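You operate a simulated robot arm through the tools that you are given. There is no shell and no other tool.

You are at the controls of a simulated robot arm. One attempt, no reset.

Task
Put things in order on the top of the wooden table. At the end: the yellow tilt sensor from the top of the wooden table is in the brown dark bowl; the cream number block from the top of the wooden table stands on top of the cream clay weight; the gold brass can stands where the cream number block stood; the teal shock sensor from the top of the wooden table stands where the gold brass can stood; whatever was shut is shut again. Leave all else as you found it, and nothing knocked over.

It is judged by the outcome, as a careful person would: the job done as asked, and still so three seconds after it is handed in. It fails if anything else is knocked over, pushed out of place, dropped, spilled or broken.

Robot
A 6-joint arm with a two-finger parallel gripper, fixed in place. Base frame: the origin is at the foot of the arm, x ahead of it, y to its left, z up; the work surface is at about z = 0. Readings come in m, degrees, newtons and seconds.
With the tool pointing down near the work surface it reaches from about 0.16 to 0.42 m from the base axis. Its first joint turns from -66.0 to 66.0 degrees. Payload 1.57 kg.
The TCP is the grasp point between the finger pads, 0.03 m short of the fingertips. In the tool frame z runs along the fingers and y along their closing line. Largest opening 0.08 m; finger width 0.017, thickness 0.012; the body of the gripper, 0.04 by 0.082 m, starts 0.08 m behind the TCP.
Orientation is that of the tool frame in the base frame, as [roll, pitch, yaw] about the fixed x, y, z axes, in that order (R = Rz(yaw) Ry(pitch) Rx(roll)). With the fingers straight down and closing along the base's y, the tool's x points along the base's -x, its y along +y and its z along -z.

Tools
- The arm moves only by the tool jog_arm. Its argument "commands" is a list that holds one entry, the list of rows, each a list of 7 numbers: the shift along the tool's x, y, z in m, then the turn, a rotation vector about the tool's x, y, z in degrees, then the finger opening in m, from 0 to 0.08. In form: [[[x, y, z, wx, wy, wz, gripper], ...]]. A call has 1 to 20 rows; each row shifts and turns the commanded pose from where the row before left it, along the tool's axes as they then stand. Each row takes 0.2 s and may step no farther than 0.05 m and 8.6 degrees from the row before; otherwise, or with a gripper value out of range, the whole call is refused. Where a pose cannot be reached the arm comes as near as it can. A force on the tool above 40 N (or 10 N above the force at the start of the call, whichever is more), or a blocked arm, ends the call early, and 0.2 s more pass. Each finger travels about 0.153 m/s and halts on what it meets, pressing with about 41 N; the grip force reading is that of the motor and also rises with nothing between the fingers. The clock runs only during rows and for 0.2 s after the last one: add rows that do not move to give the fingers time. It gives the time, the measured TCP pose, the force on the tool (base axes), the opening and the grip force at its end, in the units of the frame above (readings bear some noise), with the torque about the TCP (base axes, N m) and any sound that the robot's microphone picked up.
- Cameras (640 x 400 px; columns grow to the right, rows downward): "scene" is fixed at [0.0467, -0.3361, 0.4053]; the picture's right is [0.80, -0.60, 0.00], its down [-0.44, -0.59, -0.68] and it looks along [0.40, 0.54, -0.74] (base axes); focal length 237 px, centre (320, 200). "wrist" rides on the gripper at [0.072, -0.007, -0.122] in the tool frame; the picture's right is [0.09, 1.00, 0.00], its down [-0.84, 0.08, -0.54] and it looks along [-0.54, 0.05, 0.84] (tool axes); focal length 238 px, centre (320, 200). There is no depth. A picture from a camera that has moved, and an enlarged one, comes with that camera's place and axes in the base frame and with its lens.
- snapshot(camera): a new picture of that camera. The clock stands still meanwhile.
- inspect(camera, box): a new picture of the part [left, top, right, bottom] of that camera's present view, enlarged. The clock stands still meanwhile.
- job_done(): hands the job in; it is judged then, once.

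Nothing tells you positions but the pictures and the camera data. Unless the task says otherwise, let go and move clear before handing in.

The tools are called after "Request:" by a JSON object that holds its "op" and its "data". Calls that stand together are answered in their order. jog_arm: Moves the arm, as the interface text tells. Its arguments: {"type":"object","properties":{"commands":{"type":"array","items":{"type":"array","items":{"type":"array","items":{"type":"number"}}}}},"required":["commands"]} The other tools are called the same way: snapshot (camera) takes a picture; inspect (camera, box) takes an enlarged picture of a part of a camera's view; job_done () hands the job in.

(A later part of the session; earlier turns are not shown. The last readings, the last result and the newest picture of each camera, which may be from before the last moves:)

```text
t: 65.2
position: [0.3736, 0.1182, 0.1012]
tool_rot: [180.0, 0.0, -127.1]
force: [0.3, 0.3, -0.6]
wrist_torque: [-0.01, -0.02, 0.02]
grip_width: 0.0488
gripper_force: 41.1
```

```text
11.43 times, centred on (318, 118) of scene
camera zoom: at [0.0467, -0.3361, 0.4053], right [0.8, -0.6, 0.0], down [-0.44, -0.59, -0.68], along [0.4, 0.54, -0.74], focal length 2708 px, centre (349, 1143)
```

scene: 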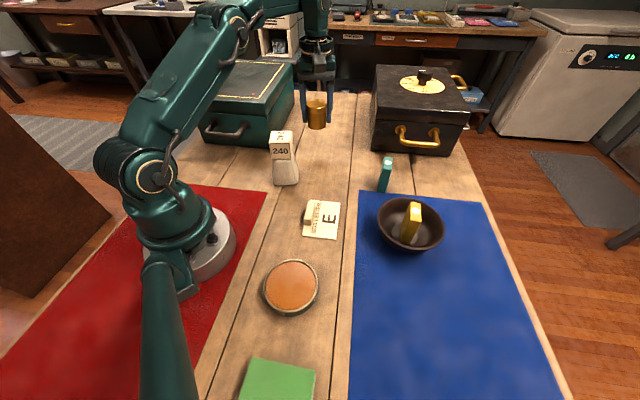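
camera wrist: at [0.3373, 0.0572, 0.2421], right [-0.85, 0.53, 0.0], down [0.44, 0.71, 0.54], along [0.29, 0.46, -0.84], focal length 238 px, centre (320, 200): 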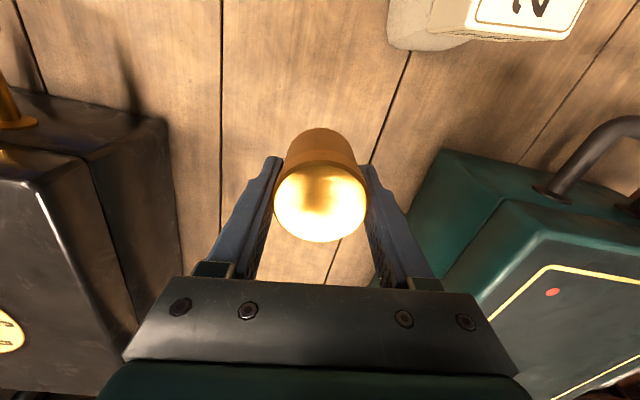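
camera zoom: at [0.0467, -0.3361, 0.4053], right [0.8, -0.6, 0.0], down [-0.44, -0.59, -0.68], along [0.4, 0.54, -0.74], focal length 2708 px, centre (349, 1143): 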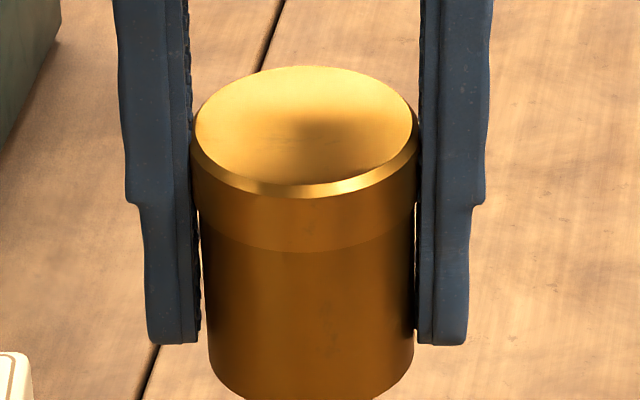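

Nothing shows on the table or the mat, so I need a clean look at the spot itself. I'll move the held can aside, staying high, and inspect the wood.

Request:
{"op": "jog_arm", "data": {"commands": [[[0.03, -0.01, -0.01, 0, 0, 0, 0.04], [0.04, -0.01, -0.01, 0, 0, 0, 0.04], [0.04, -0.01, 0, 0, 0, 0, 0.04], [0, 0, 0, 0, 0, 0, 0.04], [0, 0, 0, 0, 0, 0, 0.04]]]}}

Request:
{"op": "snapshot", "data": {"camera": "scene"}}

Request:
{"op": "inspect", "data": {"camera": "scene", "box": [295, 130, 340, 165]}}

Request:
{"op": "inspect", "data": {"camera": "scene", "box": [305, 138, 328, 158]}}

Request:
{"op": "snapshot", "data": {"camera": "wrist"}}

```text
t: 66.4
position: [0.3322, 0.0123, 0.1199]
tool_rot: [-179.9, -0.1, -127.0]
force: [-0.2, 0.2, -2.4]
wrist_torque: [0.0, -0.01, -0.01]
grip_width: 0.0488
gripper_force: 40.7
```

```text
taken
```

scene: 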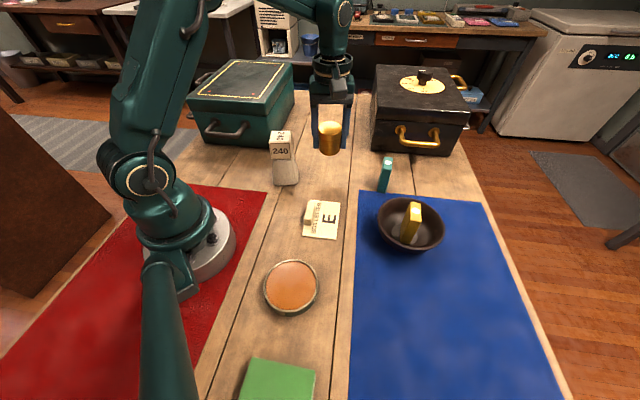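

```text
11.43 times, centred on (318, 148) of scene
camera zoom: at [0.0467, -0.3361, 0.4053], right [0.8, -0.6, 0.0], down [-0.44, -0.59, -0.68], along [0.4, 0.54, -0.74], focal length 2708 px, centre (349, 800)
```

zoom: 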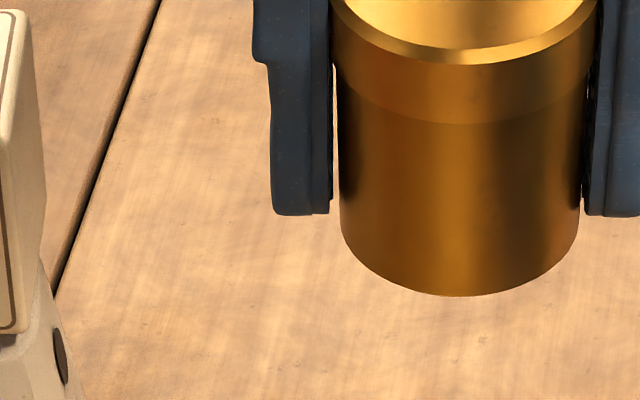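

```text
16.00 times, centred on (316, 148) of scene
camera zoom: at [0.0467, -0.3361, 0.4053], right [0.8, -0.6, 0.0], down [-0.44, -0.59, -0.68], along [0.4, 0.54, -0.74], focal length 3792 px, centre (376, 1032)
```

zoom: 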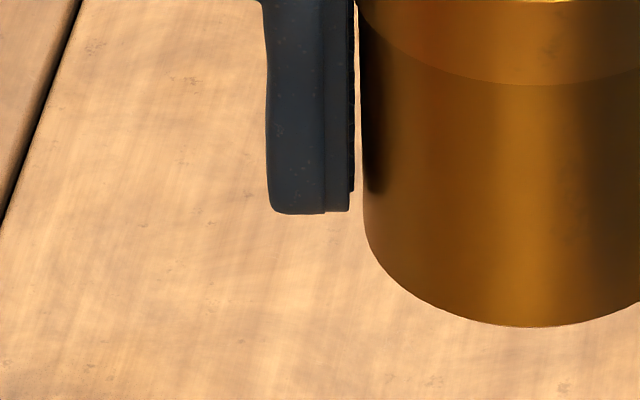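

```text
taken
camera wrist: at [0.2952, -0.049, 0.2409], right [-0.85, 0.53, 0.0], down [0.44, 0.71, 0.54], along [0.29, 0.46, -0.84], focal length 238 px, centre (320, 200)
```

wrist: 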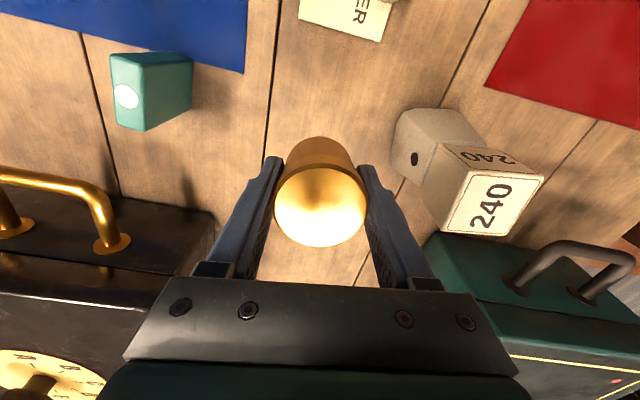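

Request:
{"op": "jog_arm", "data": {"commands": [[[0.035, -0.012, 0, 0, 0, 0, 0.04], [0.035, -0.012, 0, 0, 0, 0, 0.04], [0, 0, 0, 0, 0, 0, 0.04], [0, 0, 0, 0, 0, 0, 0.04]]]}}

Request:
{"op": "inspect", "data": {"camera": "scene", "box": [292, 128, 342, 165]}}

Request:
{"op": "inspect", "data": {"camera": "scene", "box": [306, 139, 328, 157]}}

Request:
{"op": "inspect", "data": {"camera": "scene", "box": [310, 110, 390, 190]}}

```text
t: 67.4
position: [0.3116, -0.0534, 0.1229]
tool_rot: [-180.0, -0.2, -127.2]
force: [0.6, -0.3, -1.5]
wrist_torque: [-0.02, -0.04, 0.01]
grip_width: 0.049
gripper_force: 40.7
```

```text
10.81 times, centred on (317, 146) of scene
camera zoom: at [0.0467, -0.3361, 0.4053], right [0.8, -0.6, 0.0], down [-0.44, -0.59, -0.68], along [0.4, 0.54, -0.74], focal length 2562 px, centre (352, 778)
```

zoom: 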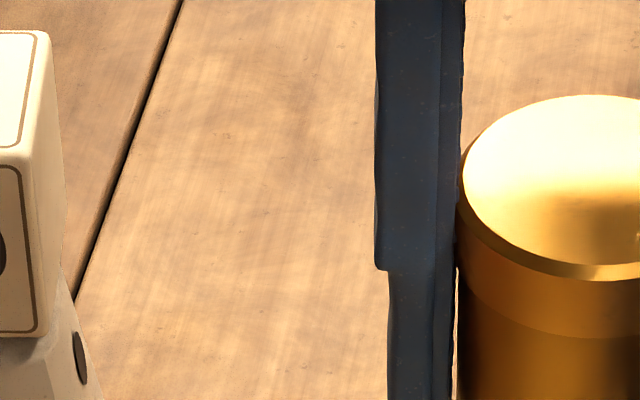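

```text
16.00 times, centred on (317, 148) of scene
camera zoom: at [0.0467, -0.3361, 0.4053], right [0.8, -0.6, 0.0], down [-0.44, -0.59, -0.68], along [0.4, 0.54, -0.74], focal length 3792 px, centre (368, 1032)
```

zoom: 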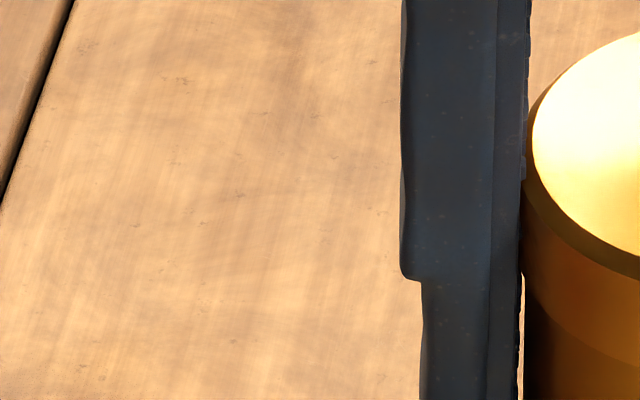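

```text
5.00 times, centred on (350, 150) of scene
camera zoom: at [0.0467, -0.3361, 0.4053], right [0.8, -0.6, 0.0], down [-0.44, -0.59, -0.68], along [0.4, 0.54, -0.74], focal length 1185 px, centre (170, 450)
```

zoom: 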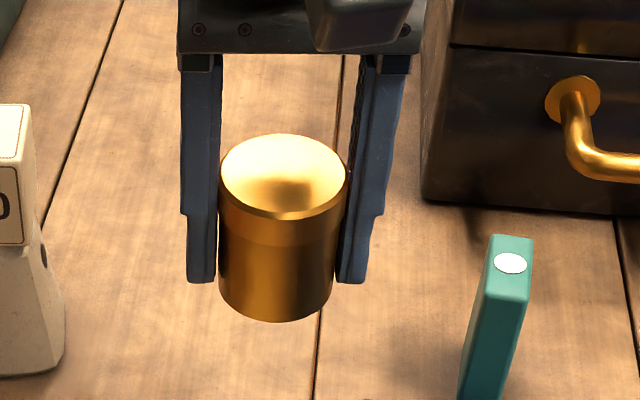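

The wood is clean, so the can itself must rest delicately on its base. I'll take it back to the spot, set it down with almost no preload, and release both fingers quickly together.

Request:
{"op": "jog_arm", "data": {"commands": [[[-0.036, 0.0108, 0, 0, 0, 0, 0.04], [-0.036, 0.0108, 0, 0, 0, 0, 0.04], [-0.036, 0.0108, 0, 0, 0, 0, 0.04], [-0.036, 0.0108, 0, 0, 0, 0, 0.04], [-0.036, 0.0108, 0, 0, 0, 0, 0.04], [0, 0, 0.03, 0, 0, 0, 0.04], [0, 0, 0.03, 0, 0, 0, 0.04], [0, 0, 0.015, 0, 0, 0, 0.04], [0, 0, 0.006, 0, 0, 0, 0.04], [0, 0, 0, 0, 0, 0, 0.04], [0, 0, 0, 0, 0, 0, 0.04], [0, 0, 0, 0, 0, 0, 0.04]]]}}

Request:
{"op": "inspect", "data": {"camera": "scene", "box": [290, 115, 340, 165]}}

Request:
{"op": "inspect", "data": {"camera": "wrist", "box": [220, 90, 420, 290]}}

```text
t: 70.0
position: [0.376, 0.1215, 0.0392]
tool_rot: [180.0, 0.0, -127.1]
force: [-0.5, 0.3, -1.3]
wrist_torque: [-0.01, -0.02, 0.0]
grip_width: 0.049
gripper_force: 41.5
```

```text
8.00 times, centred on (315, 140) of scene
camera zoom: at [0.0467, -0.3361, 0.4053], right [0.8, -0.6, 0.0], down [-0.44, -0.59, -0.68], along [0.4, 0.54, -0.74], focal length 1896 px, centre (360, 680)
```

zoom: 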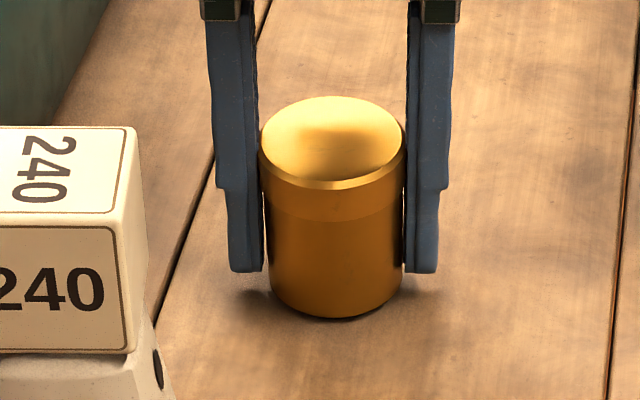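

```text
2.00 times, centred on (320, 190) of wrist
camera zoom: at [0.3375, 0.0595, 0.1608], right [-0.85, 0.53, 0.0], down [0.44, 0.71, 0.54], along [0.29, 0.46, -0.84], focal length 477 px, centre (320, 220)
```

zoom: 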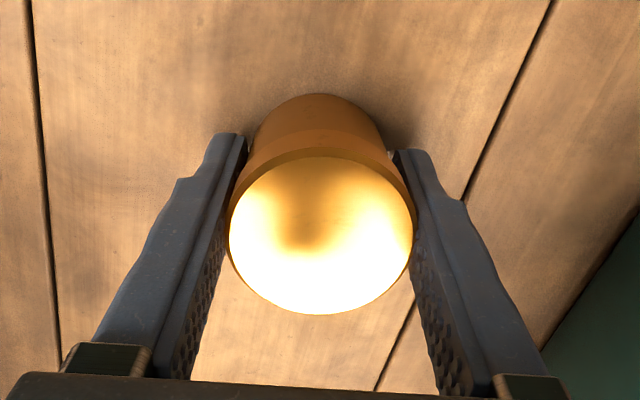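

In this view the can is pitched about 4° in the grip, about the finger-closing axis. I'll rotate the tool by that amount so the can hangs truly vertical, then re-check.

Request:
{"op": "jog_arm", "data": {"commands": [[[0, 0, -0.004, 0, 0, 0, 0.04], [0, 0, 0, 0, 4.1, 0, 0.04], [0, 0, 0, 0, 0, 0, 0.04], [0, 0, 0, 0, 0, 0, 0.04]]]}}

Request:
{"op": "inspect", "data": {"camera": "scene", "box": [290, 115, 340, 165]}}

Request:
{"op": "inspect", "data": {"camera": "wrist", "box": [220, 90, 420, 290]}}

```text
t: 71.0
position: [0.3743, 0.1196, 0.0443]
tool_rot: [180.0, -4.2, -127.1]
force: [-0.8, -0.5, -1.1]
wrist_torque: [0.0, -0.03, -0.01]
grip_width: 0.0488
gripper_force: 41.0
```

```text
8.00 times, centred on (315, 140) of scene
camera zoom: at [0.0467, -0.3361, 0.4053], right [0.8, -0.6, 0.0], down [-0.44, -0.59, -0.68], along [0.4, 0.54, -0.74], focal length 1896 px, centre (360, 680)
```

zoom: 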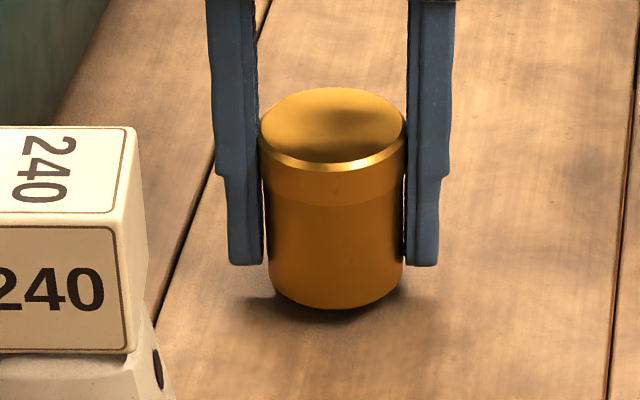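

```text
2.00 times, centred on (320, 190) of wrist
camera zoom: at [0.3426, 0.066, 0.17], right [-0.85, 0.53, 0.01], down [0.47, 0.74, 0.48], along [0.25, 0.41, -0.88], focal length 477 px, centre (320, 220)
```

zoom: 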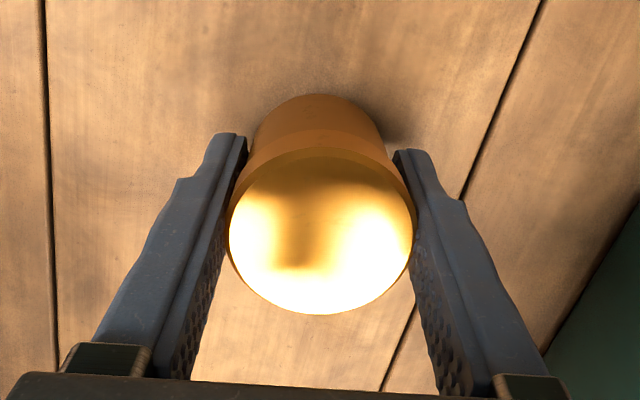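

Request:
{"op": "jog_arm", "data": {"commands": [[[0, 0, 0, 0, -0.8, 0, 0.04], [0, 0, 0, 0, 0, 0, 0.04]]]}}

Request:
{"op": "inspect", "data": {"camera": "scene", "box": [299, 122, 333, 156]}}

Request:
{"op": "inspect", "data": {"camera": "wrist", "box": [270, 120, 370, 260]}}

```text
t: 71.6
position: [0.3745, 0.1205, 0.0436]
tool_rot: [-180.0, -3.3, -127.1]
force: [-0.2, -0.2, -1.4]
wrist_torque: [-0.01, 0.0, -0.01]
grip_width: 0.0486
gripper_force: 41.5
```

```text
11.76 times, centred on (316, 139) of scene
camera zoom: at [0.0467, -0.3361, 0.4053], right [0.8, -0.6, 0.0], down [-0.44, -0.59, -0.68], along [0.4, 0.54, -0.74], focal length 2788 px, centre (367, 918)
```

zoom: 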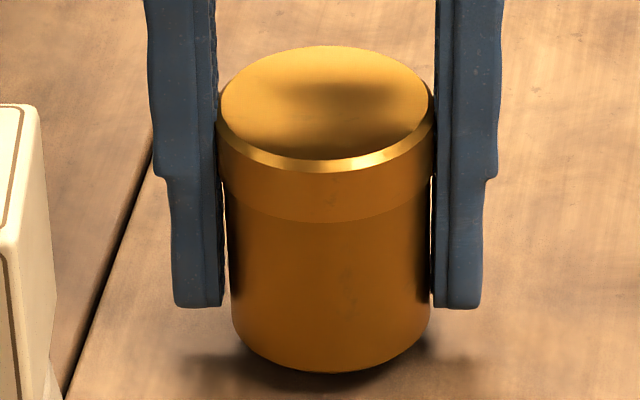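

```text
2.86 times, centred on (320, 190) of wrist
camera zoom: at [0.3413, 0.0645, 0.1691], right [-0.85, 0.53, 0.01], down [0.46, 0.74, 0.49], along [0.26, 0.42, -0.87], focal length 681 px, centre (320, 229)
```

zoom: 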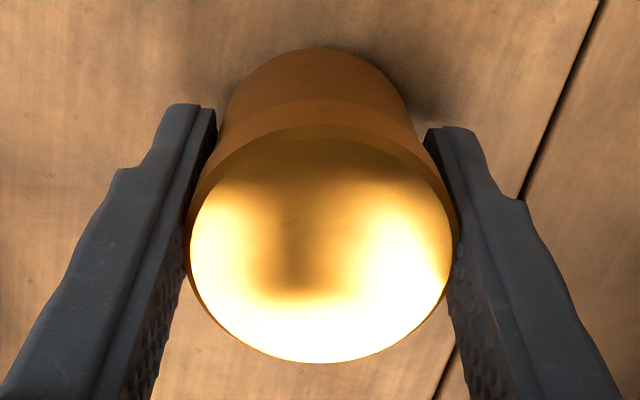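

The top disc's proportions now match a level can. I'll lower it in small steps until it just touches.

Request:
{"op": "jog_arm", "data": {"commands": [[[0.00025, 0, 0.0045, 0, 0, 0, 0.04], [0, 0, 0, 0, 0, 0, 0.04], [0, 0, 0, 0, 0, 0, 0.04]]]}}

Request:
{"op": "jog_arm", "data": {"commands": [[[0, 0, 0.0007, 0, 0, 0, 0.04], [0, 0, 0, 0, 0, 0, 0.04]]]}}

Request:
{"op": "jog_arm", "data": {"commands": [[[0, 0, 0.0005, 0, 0, 0, 0.04], [0, 0, 0, 0, 0, 0, 0.04]]]}}

```text
t: 72.4
position: [0.3751, 0.1191, 0.0384]
tool_rot: [-179.9, -3.3, -127.1]
force: [-0.4, 0.4, -1.2]
wrist_torque: [-0.02, 0.01, -0.02]
grip_width: 0.0491
gripper_force: 40.5
```

```text
t: 73.0
position: [0.3738, 0.1184, 0.0391]
tool_rot: [180.0, -3.3, -127.0]
force: [-0.8, 0.5, -1.0]
wrist_torque: [0.0, -0.02, -0.03]
grip_width: 0.049
gripper_force: 41.6
```

```text
t: 73.6
position: [0.3738, 0.1204, 0.0389]
tool_rot: [-180.0, -3.3, -127.1]
force: [-0.9, -0.3, -1.0]
wrist_torque: [0.02, -0.01, 0.0]
grip_width: 0.0485
gripper_force: 40.6
```

Request:
{"op": "jog_arm", "data": {"commands": [[[0, 0, 0.0009, 0, 0, 0, 0.04], [0, 0, 0, 0, 0, 0, 0.04]]]}}

Request:
{"op": "jog_arm", "data": {"commands": [[[0, 0, 0.0005, 0, 0, 0, 0.04], [0, 0, 0, 0, 0, 0, 0.04]]]}}

Request:
{"op": "jog_arm", "data": {"commands": [[[0, 0, 0.0004, 0, 0, 0, 0.04], [0, 0, 0, 0, 0, 0, 0.04]]]}}

```text
t: 74.2
position: [0.3734, 0.1184, 0.0364]
tool_rot: [-180.0, -3.5, -127.2]
force: [0.1, 0.6, -1.6]
wrist_torque: [0.02, 0.01, 0.0]
grip_width: 0.049
gripper_force: 41.1
```

```text
t: 74.8
position: [0.3739, 0.1187, 0.0372]
tool_rot: [180.0, -3.2, -127.1]
force: [-0.3, -0.3, -1.0]
wrist_torque: [0.01, 0.01, 0.02]
grip_width: 0.049
gripper_force: 40.8
```

```text
t: 75.4
position: [0.3734, 0.1178, 0.0379]
tool_rot: [179.9, -3.2, -127.1]
force: [0.0, -0.6, -0.8]
wrist_torque: [0.01, 0.02, -0.01]
grip_width: 0.0488
gripper_force: 40.8
```

Request:
{"op": "jog_arm", "data": {"commands": [[[0, 0, 0.0003, 0, 0, 0, 0.04], [0, 0, 0, 0, 0, 0, 0.04]]]}}

Request:
{"op": "jog_arm", "data": {"commands": [[[0, 0, 0.0003, 0, 0, 0, 0.04], [0, 0, 0, 0, 0, 0, 0.04]]]}}

Request:
{"op": "jog_arm", "data": {"commands": [[[0, 0, 0.0003, 0, 0, 0, 0.04], [0, 0, 0, 0, 0, 0, 0.04]]]}}

```text
t: 76.0
position: [0.3744, 0.1167, 0.0377]
tool_rot: [180.0, -3.3, -127.1]
force: [0.0, -0.3, -1.6]
wrist_torque: [0.03, -0.02, -0.01]
grip_width: 0.049
gripper_force: 41.4
```

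```text
t: 76.6
position: [0.3735, 0.1172, 0.0361]
tool_rot: [180.0, -3.3, -127.1]
force: [-1.3, -1.5, 3.8]
wrist_torque: [-0.05, 0.05, -0.01]
grip_width: 0.049
gripper_force: 40.9
```

```text
t: 77.2
position: [0.3749, 0.1173, 0.0364]
tool_rot: [-179.9, -3.2, -127.0]
force: [2.0, -3.9, 8.2]
wrist_torque: [-0.14, -0.05, -0.02]
grip_width: 0.0488
gripper_force: 40.5
```

The contact force is centred under the can, so its base touches at the middle. I'll relieve the preload to about zero before releasing.

Request:
{"op": "jog_arm", "data": {"commands": [[[0, 0, -0.0004, 0, 0, 0, 0.04], [0, 0, 0, 0, 0, 0, 0.04], [0, 0, 0, 0, 0, 0, 0.04]]]}}

Request:
{"op": "inspect", "data": {"camera": "scene", "box": [299, 122, 333, 156]}}

```text
t: 78.0
position: [0.3739, 0.1184, 0.0364]
tool_rot: [-179.9, -3.3, -127.1]
force: [-1.0, -5.7, 13.6]
wrist_torque: [-0.19, 0.01, -0.05]
grip_width: 0.0491
gripper_force: 41.2
```

```text
11.76 times, centred on (316, 139) of scene
camera zoom: at [0.0467, -0.3361, 0.4053], right [0.8, -0.6, 0.0], down [-0.44, -0.59, -0.68], along [0.4, 0.54, -0.74], focal length 2788 px, centre (367, 918)
```

zoom: 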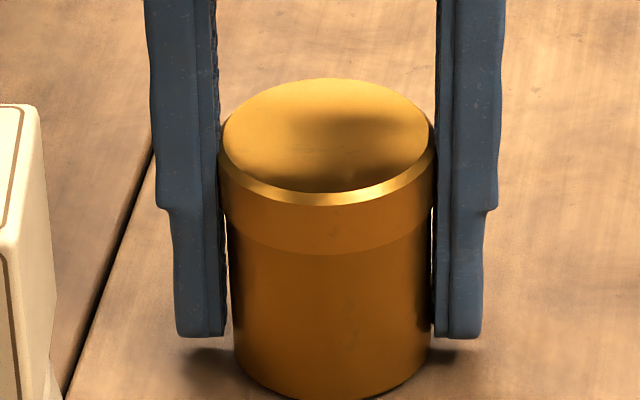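

Request:
{"op": "jog_arm", "data": {"commands": [[[0, 0, -0.0005, 0, 0, 0, 0.04], [0, 0, 0, 0, 0, 0, 0.04], [0, 0, 0, 0, 0, 0, 0.04]]]}}

Request:
{"op": "jog_arm", "data": {"commands": [[[0, 0, -0.0002, 0, 0, 0, 0.04], [0, 0, 0, 0, 0, 0, 0.04], [0, 0, 0, 0, 0, 0, 0.04]]]}}

```text
t: 78.8
position: [0.3736, 0.1181, 0.0366]
tool_rot: [180.0, -3.2, -127.1]
force: [2.7, 0.4, 3.5]
wrist_torque: [0.01, -0.06, -0.01]
grip_width: 0.049
gripper_force: 40.9
```

```text
t: 79.6
position: [0.3727, 0.1179, 0.0365]
tool_rot: [180.0, -3.4, -127.1]
force: [-1.4, -4.0, 8.7]
wrist_torque: [-0.18, 0.03, -0.01]
grip_width: 0.0488
gripper_force: 40.9
```

Request:
{"op": "jog_arm", "data": {"commands": [[[0, 0, -0.0004, 0, 0, 0, 0.04], [0, 0, 0, 0, 0, 0, 0.04], [0, 0, 0, 0, 0, 0, 0.04]]]}}

Request:
{"op": "jog_arm", "data": {"commands": [[[0, 0, 0, 0, 0, 0, 0.04], [0, 0, 0, 0, 0, 0, 0.04]]]}}

```text
t: 80.4
position: [0.3726, 0.1188, 0.0375]
tool_rot: [180.0, -3.3, -127.1]
force: [-0.1, -3.6, 4.5]
wrist_torque: [-0.09, -0.02, 0.03]
grip_width: 0.0488
gripper_force: 40.7
```

```text
t: 81.0
position: [0.3738, 0.1194, 0.0372]
tool_rot: [179.9, -3.3, -127.1]
force: [0.7, -1.7, 3.7]
wrist_torque: [-0.02, 0.01, 0.02]
grip_width: 0.0489
gripper_force: 41.2
```

Request:
{"op": "jog_arm", "data": {"commands": [[[0, 0, -0.0003, 0, 0, 0, 0.04], [0, 0, 0, 0, 0, 0, 0.04], [0, 0, 0, 0, 0, 0, 0.04]]]}}

```text
t: 81.8
position: [0.3732, 0.1194, 0.0364]
tool_rot: [180.0, -3.3, -127.1]
force: [0.2, 0.1, -2.1]
wrist_torque: [0.01, -0.04, -0.02]
grip_width: 0.0491
gripper_force: 41.3
```

Now just clear of contact. I'll release both fingers at once.

Request:
{"op": "jog_arm", "data": {"commands": [[[0, 0, 0, 0, 0, 0, 0.08], [0, 0, 0, 0, 0, 0, 0.08], [0, 0, 0, 0, 0, 0, 0.08]]]}}

Request:
{"op": "inspect", "data": {"camera": "scene", "box": [299, 122, 333, 160]}}

Request:
{"op": "inspect", "data": {"camera": "wrist", "box": [270, 120, 370, 260]}}

```text
t: 82.6
position: [0.373, 0.1203, 0.0376]
tool_rot: [-179.9, -3.3, -127.0]
force: [-0.7, -0.1, 0.2]
wrist_torque: [0.01, 0.02, 0.01]
grip_width: 0.0799
gripper_force: 0.0
```

```text
10.53 times, centred on (316, 141) of scene
camera zoom: at [0.0467, -0.3361, 0.4053], right [0.8, -0.6, 0.0], down [-0.44, -0.59, -0.68], along [0.4, 0.54, -0.74], focal length 2495 px, centre (362, 821)
```

zoom: 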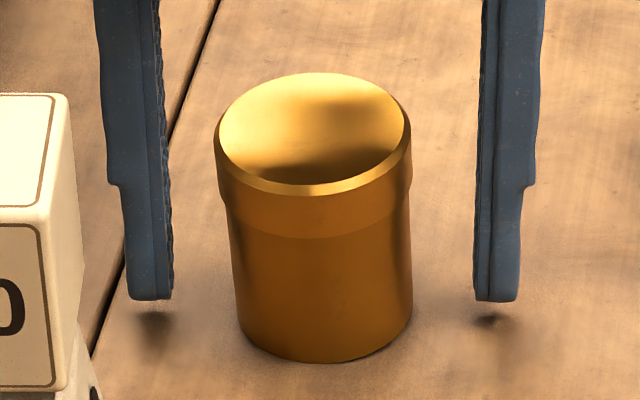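

```text
2.86 times, centred on (320, 190) of wrist
camera zoom: at [0.3395, 0.0638, 0.1623], right [-0.85, 0.53, 0.01], down [0.46, 0.74, 0.49], along [0.26, 0.42, -0.87], focal length 681 px, centre (320, 229)
```

zoom: 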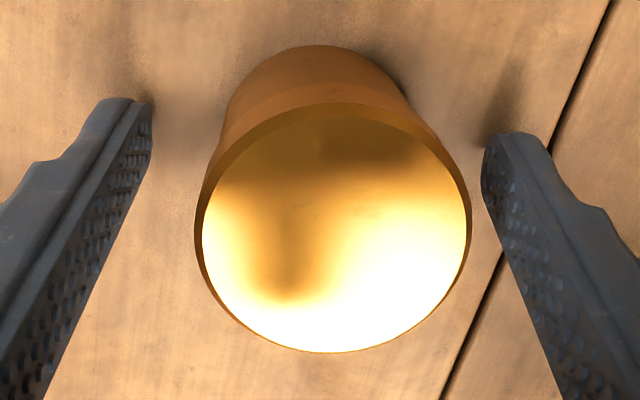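

The can stands in place at about (0.374, 0.118). It settles with a small lean of about 5° each time, apparently from its own base, and it's stable. I'll withdraw straight up and check that it stays put.

Request:
{"op": "jog_arm", "data": {"commands": [[[0, 0, -0.015, 0, 0, 0, 0.08], [0, 0, -0.025, 0, 0, 0, 0.08], [0, 0, -0.025, 0, 0, 0, 0.08], [0, 0, 0, 0, -3.3, 0, 0.08], [0, 0, 0, 0, 0, 0, 0.08], [0, 0, 0, 0, 0, 0, 0.08]]]}}

Request:
{"op": "snapshot", "data": {"camera": "scene"}}

Request:
{"op": "inspect", "data": {"camera": "scene", "box": [299, 122, 333, 160]}}

Request:
{"op": "snapshot", "data": {"camera": "wrist"}}

```text
t: 84.0
position: [0.376, 0.1204, 0.1008]
tool_rot: [180.0, -0.1, -127.1]
force: [0.0, -0.5, -1.0]
wrist_torque: [0.0, 0.0, -0.02]
grip_width: 0.08
gripper_force: 0.1
```

```text
taken
```

scene: 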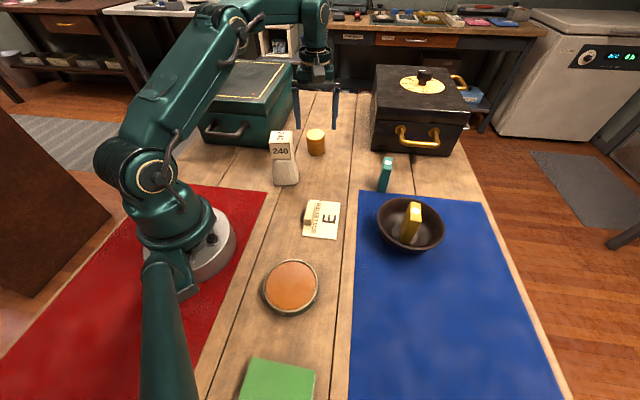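

```text
10.53 times, centred on (316, 141) of scene
camera zoom: at [0.0467, -0.3361, 0.4053], right [0.8, -0.6, 0.0], down [-0.44, -0.59, -0.68], along [0.4, 0.54, -0.74], focal length 2495 px, centre (362, 821)
```

zoom: 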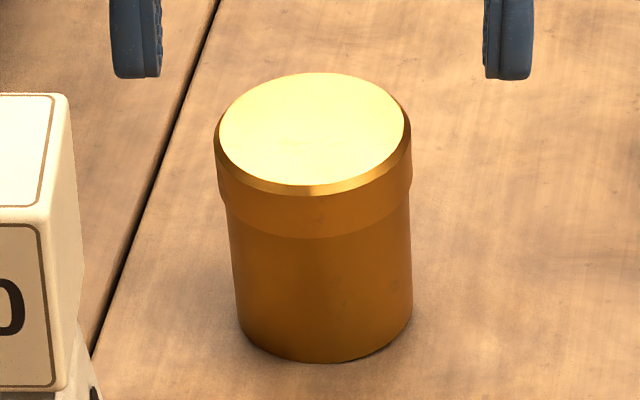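

```text
taken
camera wrist: at [0.3373, 0.06, 0.2223], right [-0.85, 0.53, 0.0], down [0.44, 0.71, 0.54], along [0.29, 0.46, -0.84], focal length 238 px, centre (320, 200)
```

wrist: 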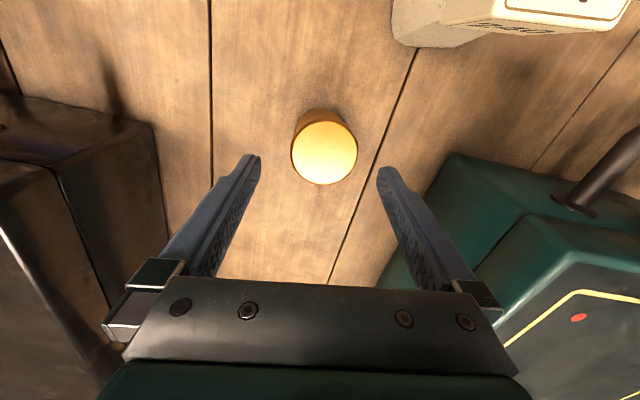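

Request:
{"op": "inspect", "data": {"camera": "wrist", "box": [275, 95, 375, 195]}}

```text
4.00 times, centred on (325, 145) of wrist
camera zoom: at [0.3373, 0.06, 0.2223], right [-0.85, 0.53, 0.0], down [0.44, 0.71, 0.54], along [0.29, 0.46, -0.84], focal length 953 px, centre (300, 420)
```

zoom: 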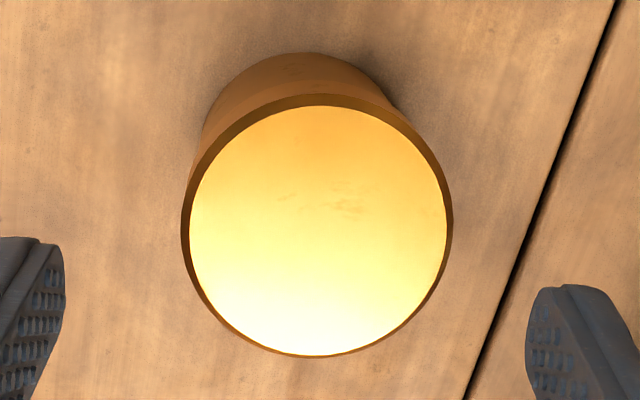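

The can is steady. Now the teal sensor, which stands at the edge of reach near (0.417, -0.0945). I'll move near it and measure.

Request:
{"op": "jog_arm", "data": {"commands": [[[0, 0, -0.02, 0, 0, 0, 0.08], [0.0333, -0.006, -0.01, 0, 0, 0, 0.08], [0.0333, -0.006, -0.01, 0, 0, 0, 0.08], [0.0332, -0.006, -0.01, 0, 0, 0, 0.08], [0, 0, 0, 0, 0, 7.15, 0.08], [0, 0, 0, 0, 0, 7.15, 0.08], [0.01475, -0.0346, 0.0025, 0, 0, 0, 0.08], [0.01475, -0.0346, 0.0025, 0, 0, 0, 0.08], [0.01475, -0.0346, 0.0025, 0, 0, 0, 0.08], [0.01475, -0.0346, 0.0025, 0, 0, 0, 0.08], [0, 0, 0, 0, 0, 0, 0.08], [0, 0, 0, 0, 0, 0, 0.08]]]}}

Request:
{"op": "snapshot", "data": {"camera": "wrist"}}

Request:
{"op": "snapshot", "data": {"camera": "scene"}}

```text
t: 86.6
position: [0.3696, -0.1163, 0.1422]
tool_rot: [180.0, 0.0, -141.3]
force: [-0.6, -0.3, -0.3]
wrist_torque: [-0.03, -0.01, 0.0]
grip_width: 0.0802
gripper_force: 0.0
```

```text
taken
camera wrist: at [0.3182, -0.1672, 0.2636], right [-0.69, 0.72, 0.0], down [0.61, 0.58, 0.54], along [0.39, 0.38, -0.84], focal length 238 px, centre (320, 200)
```

wrist: 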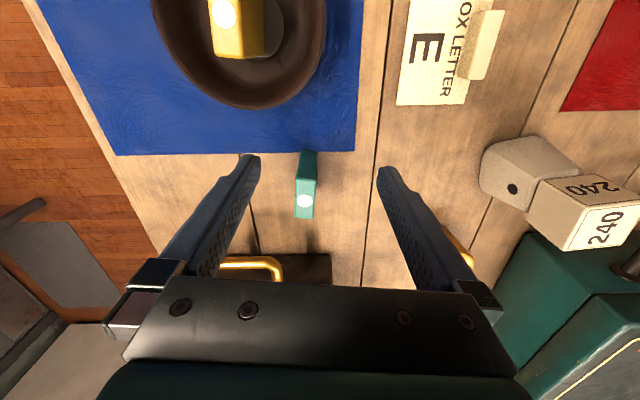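

```text
taken
```

scene: 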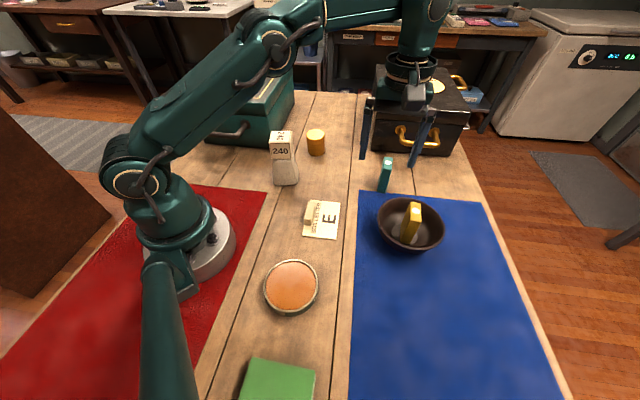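

Request:
{"op": "inspect", "data": {"camera": "wrist", "box": [270, 135, 350, 235]}}

Request:
{"op": "inspect", "data": {"camera": "scene", "box": [350, 130, 430, 210]}}

```text
4.00 times, centred on (310, 185) of wrist
camera zoom: at [0.3182, -0.1672, 0.2636], right [-0.69, 0.72, 0.0], down [0.61, 0.58, 0.54], along [0.39, 0.38, -0.84], focal length 953 px, centre (360, 260)
```

zoom: 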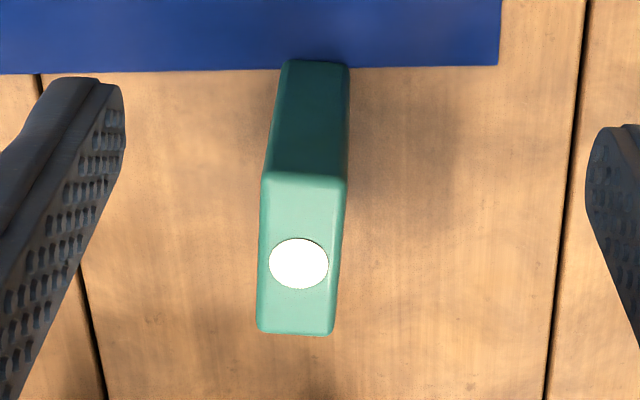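

```text
5.00 times, centred on (390, 170) of scene
camera zoom: at [0.0467, -0.3361, 0.4053], right [0.8, -0.6, 0.0], down [-0.44, -0.59, -0.68], along [0.4, 0.54, -0.74], focal length 1185 px, centre (-30, 350)
```

zoom: 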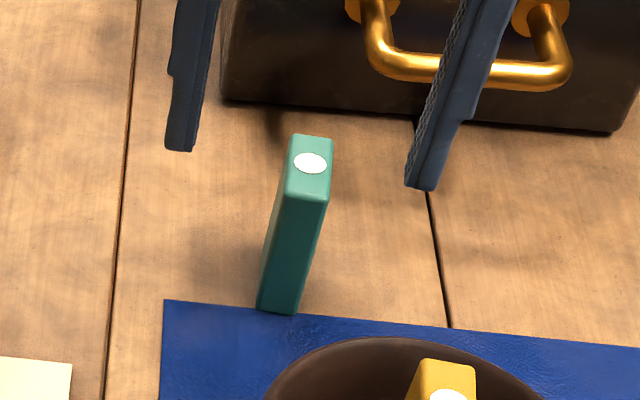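

The teal sensor's centre is at about (0.417, -0.093), r of about 0.427, long axis near 39°. I'll tilt the tool outward 12° about the finger-closing axis to gain reach, then hover above it.

Request:
{"op": "jog_arm", "data": {"commands": [[[0, 0, 0, 0, -6, 0, 0.08], [0, 0, 0, 0, -6, 0, 0.08], [-0.0212, -0.0057, 0.0184, 0, 0, 0, 0.08], [-0.0211, -0.0057, 0.0184, 0, 0, 0, 0.08], [0, 0, 0, 0, 0, 0, 0.08], [0, 0, 0, 0, 0, 0, 0.08]]]}}

Request:
{"op": "snapshot", "data": {"camera": "wrist"}}

Request:
{"op": "inspect", "data": {"camera": "scene", "box": [340, 80, 470, 210]}}

```text
t: 88.0
position: [0.4151, -0.0916, 0.1155]
tool_rot: [180.0, 12.0, -141.5]
force: [0.2, 0.3, 0.3]
wrist_torque: [0.02, -0.02, -0.03]
grip_width: 0.08
gripper_force: 0.1
```

```text
taken
camera wrist: at [0.3454, -0.1568, 0.2181], right [-0.69, 0.72, -0.02], down [0.5, 0.5, 0.7], along [0.52, 0.48, -0.71], focal length 238 px, centre (320, 200)
```

wrist: 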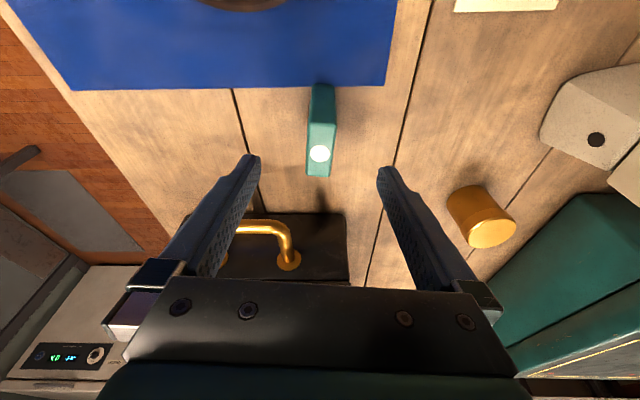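

```text
3.08 times, centred on (405, 145) of scene
camera zoom: at [0.0467, -0.3361, 0.4053], right [0.8, -0.6, 0.0], down [-0.44, -0.59, -0.68], along [0.4, 0.54, -0.74], focal length 729 px, centre (58, 369)
```

zoom: 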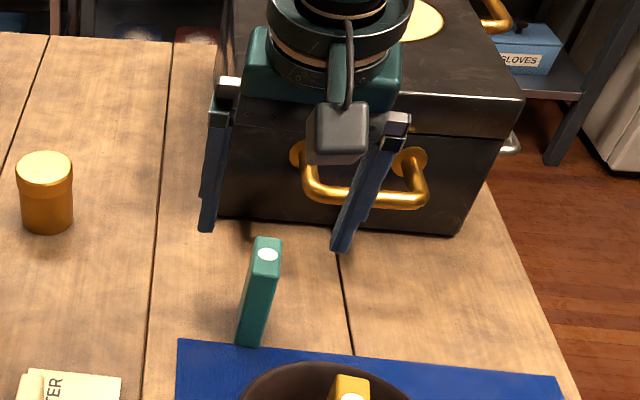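

Request:
{"op": "inspect", "data": {"camera": "wrist", "box": [270, 75, 370, 195]}}

```text
3.33 times, centred on (320, 135) of wrist
camera zoom: at [0.3454, -0.1568, 0.2181], right [-0.69, 0.72, -0.02], down [0.5, 0.5, 0.7], along [0.52, 0.48, -0.71], focal length 794 px, centre (320, 417)
```

zoom: 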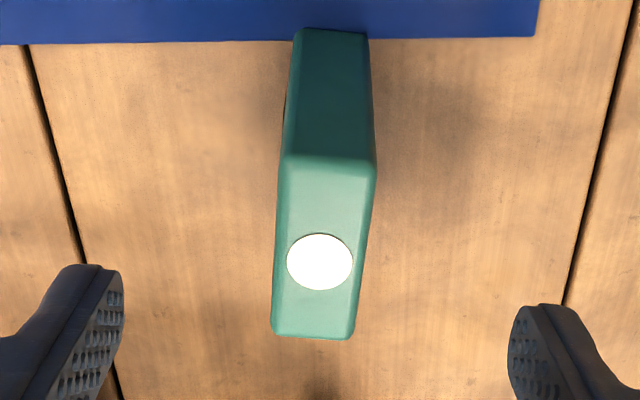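

It lines up within about 2 mm. I'll lower straight down around the sensor.

Request:
{"op": "jog_arm", "data": {"commands": [[[0.0041, -0.0015, 0.0192, 0, 0, 0, 0.07], [0.0041, 0, 0.0192, 0, 0, 0, 0.06], [0.004, 0, 0.0191, 0, 0, 0, 0.06], [0, 0, 0, 0, 0, 0, 0.06], [0, 0, 0, 0, 0, 0, 0.06]]]}}

Request:
{"op": "inspect", "data": {"camera": "wrist", "box": [220, 90, 420, 290]}}

Request:
{"op": "inspect", "data": {"camera": "scene", "box": [340, 80, 470, 210]}}

```text
t: 89.2
position: [0.4168, -0.0928, 0.0583]
tool_rot: [180.0, 12.1, -141.4]
force: [-0.3, -0.8, 0.3]
wrist_torque: [0.02, -0.01, 0.0]
grip_width: 0.06
gripper_force: 0.0
```

```text
2.00 times, centred on (320, 190) of wrist
camera zoom: at [0.3466, -0.1574, 0.1607], right [-0.69, 0.72, -0.02], down [0.5, 0.5, 0.7], along [0.52, 0.48, -0.71], focal length 477 px, centre (320, 220)
```

zoom: 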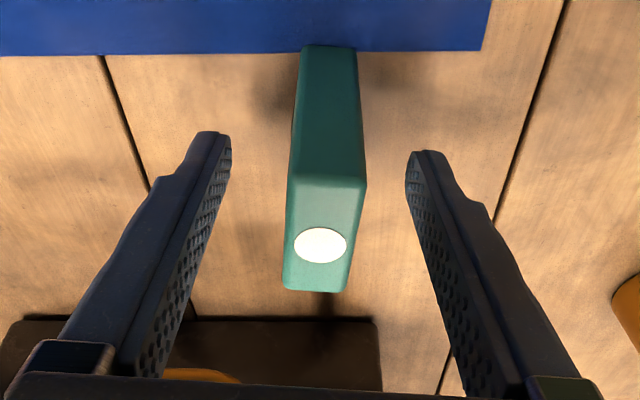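

```text
3.08 times, centred on (405, 145) of scene
camera zoom: at [0.0467, -0.3361, 0.4053], right [0.8, -0.6, 0.0], down [-0.44, -0.59, -0.68], along [0.4, 0.54, -0.74], focal length 729 px, centre (58, 369)
```

zoom: 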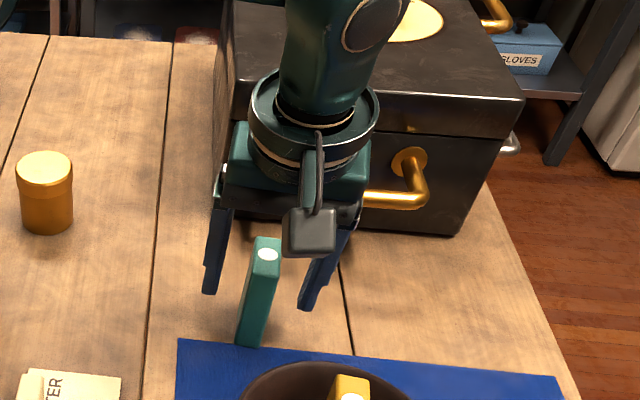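

Well centred. I'll close on the teal sensor and lift it a little.

Request:
{"op": "jog_arm", "data": {"commands": [[[0.0015, 0, 0, 0, 0, 0, 0.04], [0, 0, 0, 0, 0, 0, 0.025], [0, 0, 0, 0, 0, 0, 0.01], [0, 0, 0, 0, 0, 0, 0.01], [0, 0, 0, 0, 0, 0, 0.01]]]}}

Request:
{"op": "inspect", "data": {"camera": "wrist", "box": [220, 90, 420, 290]}}

```text
t: 90.4
position: [0.4147, -0.0932, 0.0568]
tool_rot: [179.9, 12.0, -141.4]
force: [0.7, -0.3, 0.0]
wrist_torque: [0.01, 0.0, -0.03]
grip_width: 0.0194
gripper_force: 33.4
```

```text
2.00 times, centred on (320, 190) of wrist
camera zoom: at [0.3449, -0.1581, 0.1604], right [-0.69, 0.72, -0.02], down [0.5, 0.5, 0.7], along [0.52, 0.48, -0.71], focal length 477 px, centre (320, 220)
```

zoom: 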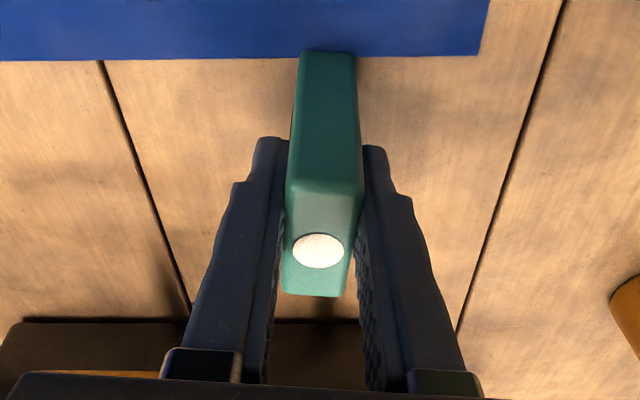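

The teal sensor is held. I'll lift it, swing inward away from the bowl and then over to the can's old spot.

Request:
{"op": "jog_arm", "data": {"commands": [[[-0.0021, 0, -0.0098, 0, 0, 0, 0.01], [-0.0042, 0, -0.0196, 0, 0, 0, 0.01], [-0.0042, 0, -0.0196, 0, 0, 0, 0.01], [0.0115, 0.0262, -0.0195, 0, 0, 0, 0.01], [0.0115, 0.0262, -0.0195, 0, 0, 0, 0.01], [0.0115, 0.0262, -0.0195, 0, 0, 0, 0.01], [0.041, -0.0048, -0.0101, 0, 0, 0, 0.01], [0.041, -0.0048, -0.0101, 0, 0, 0, 0.01], [0.041, -0.0048, -0.0101, 0, 0, 0, 0.01], [0, 0, 0, 0, 0, 0, 0.01], [0, 0, 0, 0, 0, 0, 0.01]]]}}

Request:
{"op": "snapshot", "data": {"camera": "scene"}}

Request:
{"op": "snapshot", "data": {"camera": "wrist"}}

```text
t: 92.8
position: [0.2387, -0.1541, 0.1622]
tool_rot: [179.9, 12.0, -141.4]
force: [0.5, 0.4, -0.5]
wrist_torque: [-0.03, 0.02, 0.0]
grip_width: 0.0193
gripper_force: 33.1
```

```text
taken
```

scene: 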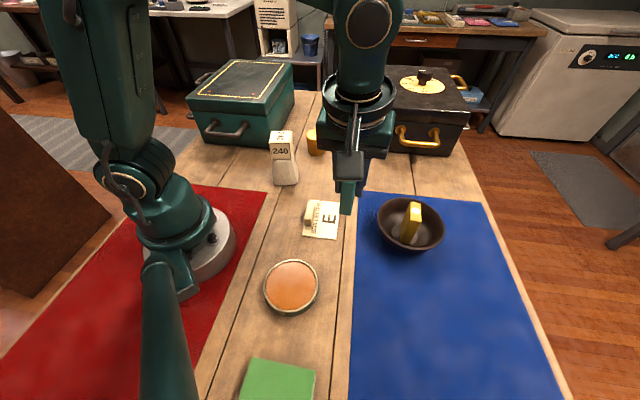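

```text
taken
camera wrist: at [0.1681, -0.2187, 0.2661], right [-0.69, 0.72, -0.02], down [0.5, 0.5, 0.7], along [0.52, 0.48, -0.71], focal length 238 px, centre (320, 200)
```

wrist: 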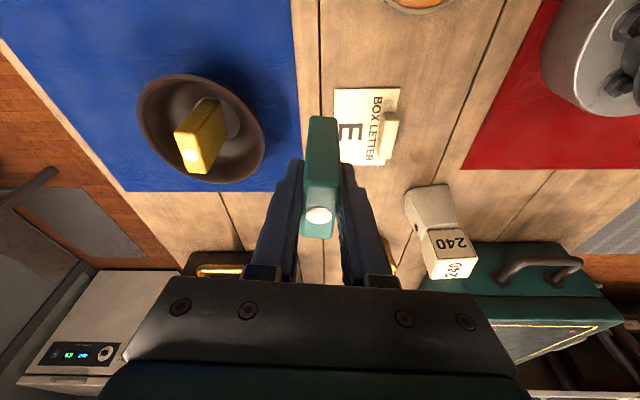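

Request:
{"op": "jog_arm", "data": {"commands": [[[0.0342, -0.019, -0.0073, 0, 0, 0, 0.01], [0.0342, -0.019, -0.0073, 0, 0, 0, 0.01], [0.0343, -0.019, -0.0072, 0, 0, 0, 0.01], [0, 0, 0, 0, 0, 0, 0.01], [0, 0, 0, 0, 0, 0, 0.01]]]}}

Request:
{"op": "snapshot", "data": {"camera": "scene"}}

Request:
{"op": "snapshot", "data": {"camera": "wrist"}}

```text
t: 94.0
position: [0.1944, -0.2628, 0.1578]
tool_rot: [180.0, 12.0, -141.4]
force: [0.0, 0.5, -0.4]
wrist_torque: [0.0, 0.0, -0.01]
grip_width: 0.0195
gripper_force: 33.1
```

```text
taken
```

scene: 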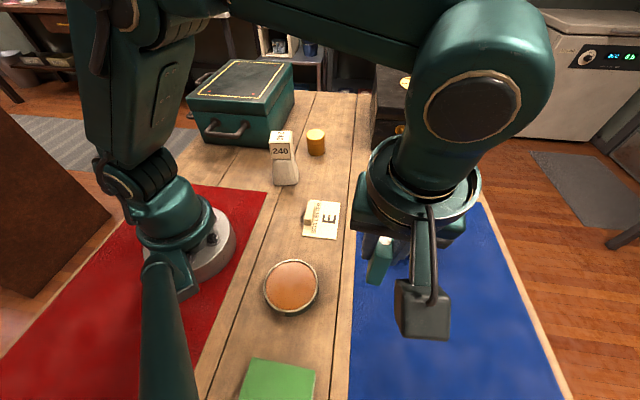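

```text
taken
camera wrist: at [0.1242, -0.3272, 0.2609], right [-0.69, 0.72, -0.02], down [0.5, 0.5, 0.7], along [0.52, 0.48, -0.71], focal length 238 px, centre (320, 200)
```

wrist: 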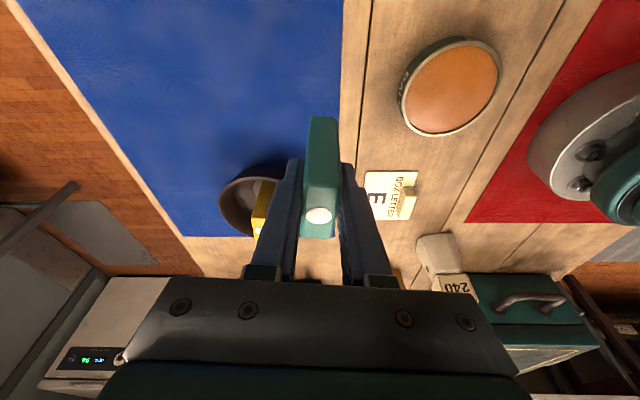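

Request:
{"op": "jog_arm", "data": {"commands": [[[0.007, 0.0007, 0.0258, 0, 0, 0, 0.01], [0.007, 0.0007, 0.0258, 0, 0, 0, 0.01], [0.0069, 0.0006, 0.0257, 0, 0, 0, 0.01], [0, 0, 0, 0, 0, 0, 0.01], [0, 0, 0, 0, 0, 0, 0.01]]]}}

Request:
{"op": "snapshot", "data": {"camera": "wrist"}}

Request:
{"op": "inspect", "data": {"camera": "scene", "box": [310, 220, 430, 340]}}

```text
t: 95.2
position: [0.1904, -0.2643, 0.0787]
tool_rot: [179.9, 12.1, -141.4]
force: [0.0, 0.5, -1.5]
wrist_torque: [-0.06, 0.0, 0.01]
grip_width: 0.0196
gripper_force: 33.0
```

```text
taken
camera wrist: at [0.1194, -0.3282, 0.1826], right [-0.69, 0.72, -0.02], down [0.5, 0.5, 0.7], along [0.52, 0.48, -0.71], focal length 238 px, centre (320, 200)
```

wrist: 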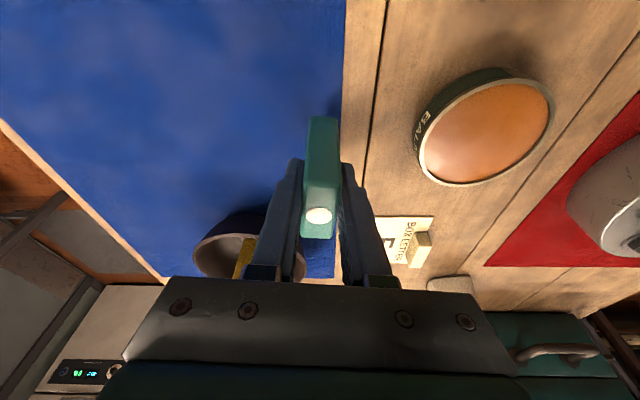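

```text
3.33 times, centred on (370, 280) of scene
camera zoom: at [0.0467, -0.3361, 0.4053], right [0.8, -0.6, 0.0], down [-0.44, -0.59, -0.68], along [0.4, 0.54, -0.74], focal length 790 px, centre (153, -67)
```

zoom: 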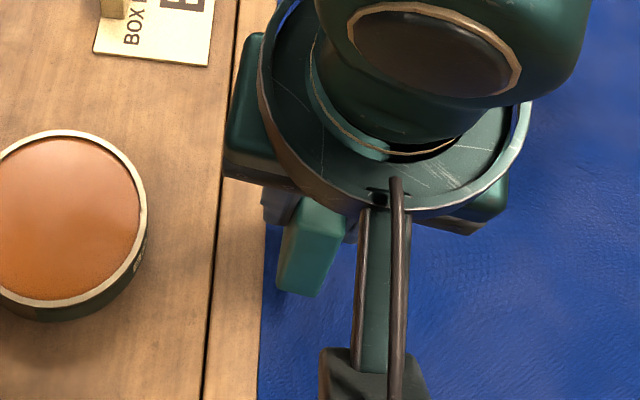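

Request:
{"op": "jog_arm", "data": {"commands": [[[0.0015, 0, 0.0069, 0, 0, 0, 0.01], [0.0014, 0, 0.0068, 0, 0, 0, 0.01], [0, 0, 0, 0, 0, 0, 0.01], [0, 0, 0, 0, 0, 0, 0.01]]]}}

Request:
{"op": "jog_arm", "data": {"commands": [[[0.0004, 0, 0.002, 0, 0, 0, 0.01], [0, 0, 0, 0, 0, 0, 0.01]]]}}

Request:
{"op": "jog_arm", "data": {"commands": [[[0.0003, 0, 0.0015, 0, 0, 0, 0.01], [0, 0, 0, 0, 0, 0, 0.01]]]}}

```text
t: 96.2
position: [0.189, -0.2617, 0.0663]
tool_rot: [179.9, 11.9, -141.3]
force: [0.4, 0.3, -1.2]
wrist_torque: [-0.02, -0.01, -0.01]
grip_width: 0.0194
gripper_force: 33.4
```

```text
t: 96.8
position: [0.19, -0.2617, 0.0635]
tool_rot: [179.9, 12.0, -141.4]
force: [-0.8, 0.3, -1.5]
wrist_torque: [-0.04, 0.02, 0.0]
grip_width: 0.0193
gripper_force: 33.0
```

```text
t: 97.4
position: [0.1914, -0.2625, 0.0618]
tool_rot: [180.0, 12.0, -141.4]
force: [-0.4, 0.1, -2.0]
wrist_torque: [0.01, -0.02, -0.02]
grip_width: 0.0195
gripper_force: 33.8
```

Request:
{"op": "jog_arm", "data": {"commands": [[[0.0003, 0, 0.0015, 0, 0, 0, 0.01], [0, 0, 0, 0, 0, 0, 0.01]]]}}

Request:
{"op": "jog_arm", "data": {"commands": [[[0.0002, 0, 0.001, 0, 0, 0, 0.01], [0, 0, 0, 0, 0, 0, 0.01]]]}}

Request:
{"op": "inspect", "data": {"camera": "scene", "box": [310, 220, 430, 340]}}

```text
t: 98.0
position: [0.1907, -0.2629, 0.0604]
tool_rot: [-179.9, 12.0, -141.4]
force: [0.5, 0.0, -1.4]
wrist_torque: [0.02, -0.02, -0.02]
grip_width: 0.0192
gripper_force: 33.5
```

```text
t: 98.6
position: [0.19, -0.2644, 0.0602]
tool_rot: [-180.0, 12.0, -141.4]
force: [-0.2, 0.5, -0.9]
wrist_torque: [-0.03, 0.01, 0.0]
grip_width: 0.0194
gripper_force: 33.6
```

```text
3.33 times, centred on (370, 280) of scene
camera zoom: at [0.0467, -0.3361, 0.4053], right [0.8, -0.6, 0.0], down [-0.44, -0.59, -0.68], along [0.4, 0.54, -0.74], focal length 790 px, centre (153, -67)
```

zoom: 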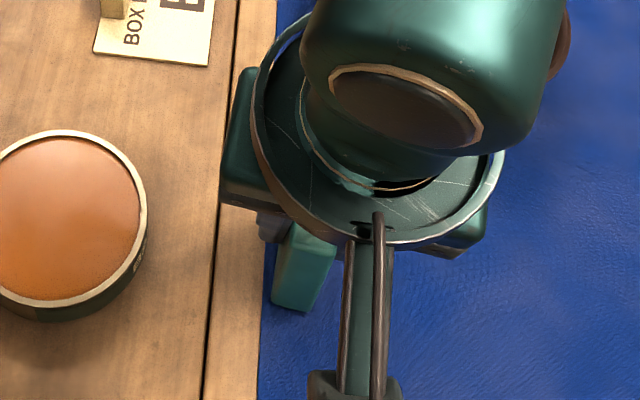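

Request:
{"op": "jog_arm", "data": {"commands": [[[0.0002, 0, 0.001, 0, 0, 0, 0.01], [0, 0, 0, 0, 0, 0, 0.01]]]}}

Request:
{"op": "jog_arm", "data": {"commands": [[[0.0002, 0, 0.0007, 0, 0, 0, 0.01], [0, 0, 0, 0, 0, 0, 0.01]]]}}

Request:
{"op": "jog_arm", "data": {"commands": [[[0.0001, 0, 0.0006, 0, 0, 0, 0.01], [0, 0, 0, 0, 0, 0, 0.01]]]}}

```text
t: 99.2
position: [0.19, -0.2628, 0.0577]
tool_rot: [-179.9, 12.0, -141.4]
force: [0.1, -0.2, 0.4]
wrist_torque: [0.0, 0.0, 0.02]
grip_width: 0.0191
gripper_force: 32.8
```

```text
t: 99.8
position: [0.1893, -0.2638, 0.0565]
tool_rot: [-180.0, 12.0, -141.4]
force: [0.5, 0.7, -1.3]
wrist_torque: [0.02, 0.01, 0.02]
grip_width: 0.0195
gripper_force: 33.5
```

```text
t: 100.4
position: [0.1891, -0.2633, 0.0569]
tool_rot: [-180.0, 12.0, -141.4]
force: [-0.2, -0.8, -1.0]
wrist_torque: [0.01, 0.0, -0.02]
grip_width: 0.0195
gripper_force: 32.9
```

Request:
{"op": "jog_arm", "data": {"commands": [[[0.0001, 0, 0.0005, 0, 0, 0, 0.01], [0, 0, 0, 0, 0, 0, 0.01]]]}}

Request:
{"op": "jog_arm", "data": {"commands": [[[0.0001, 0, 0.0005, 0, 0, 0, 0.01], [0, 0, 0, 0, 0, 0, 0.01]]]}}

Request:
{"op": "jog_arm", "data": {"commands": [[[0.0001, 0, 0.0005, 0, 0, 0, 0.01], [0, 0, 0, 0, 0, 0, 0.01]]]}}

```text
t: 101.0
position: [0.1899, -0.263, 0.0562]
tool_rot: [180.0, 12.0, -141.4]
force: [0.7, 1.6, 4.8]
wrist_torque: [0.09, -0.01, -0.01]
grip_width: 0.0195
gripper_force: 33.0
```

```text
t: 101.6
position: [0.1891, -0.2636, 0.0558]
tool_rot: [-179.9, 12.1, -141.4]
force: [0.2, 10.1, 27.2]
wrist_torque: [0.45, 0.02, 0.04]
grip_width: 0.0199
gripper_force: 33.3
```

```text
t: 102.2
position: [0.1886, -0.2642, 0.0556]
tool_rot: [-179.8, 11.9, -141.4]
force: [4.1, 10.2, 30.0]
wrist_torque: [0.25, 0.06, -0.05]
grip_width: 0.0193
gripper_force: 33.4
```

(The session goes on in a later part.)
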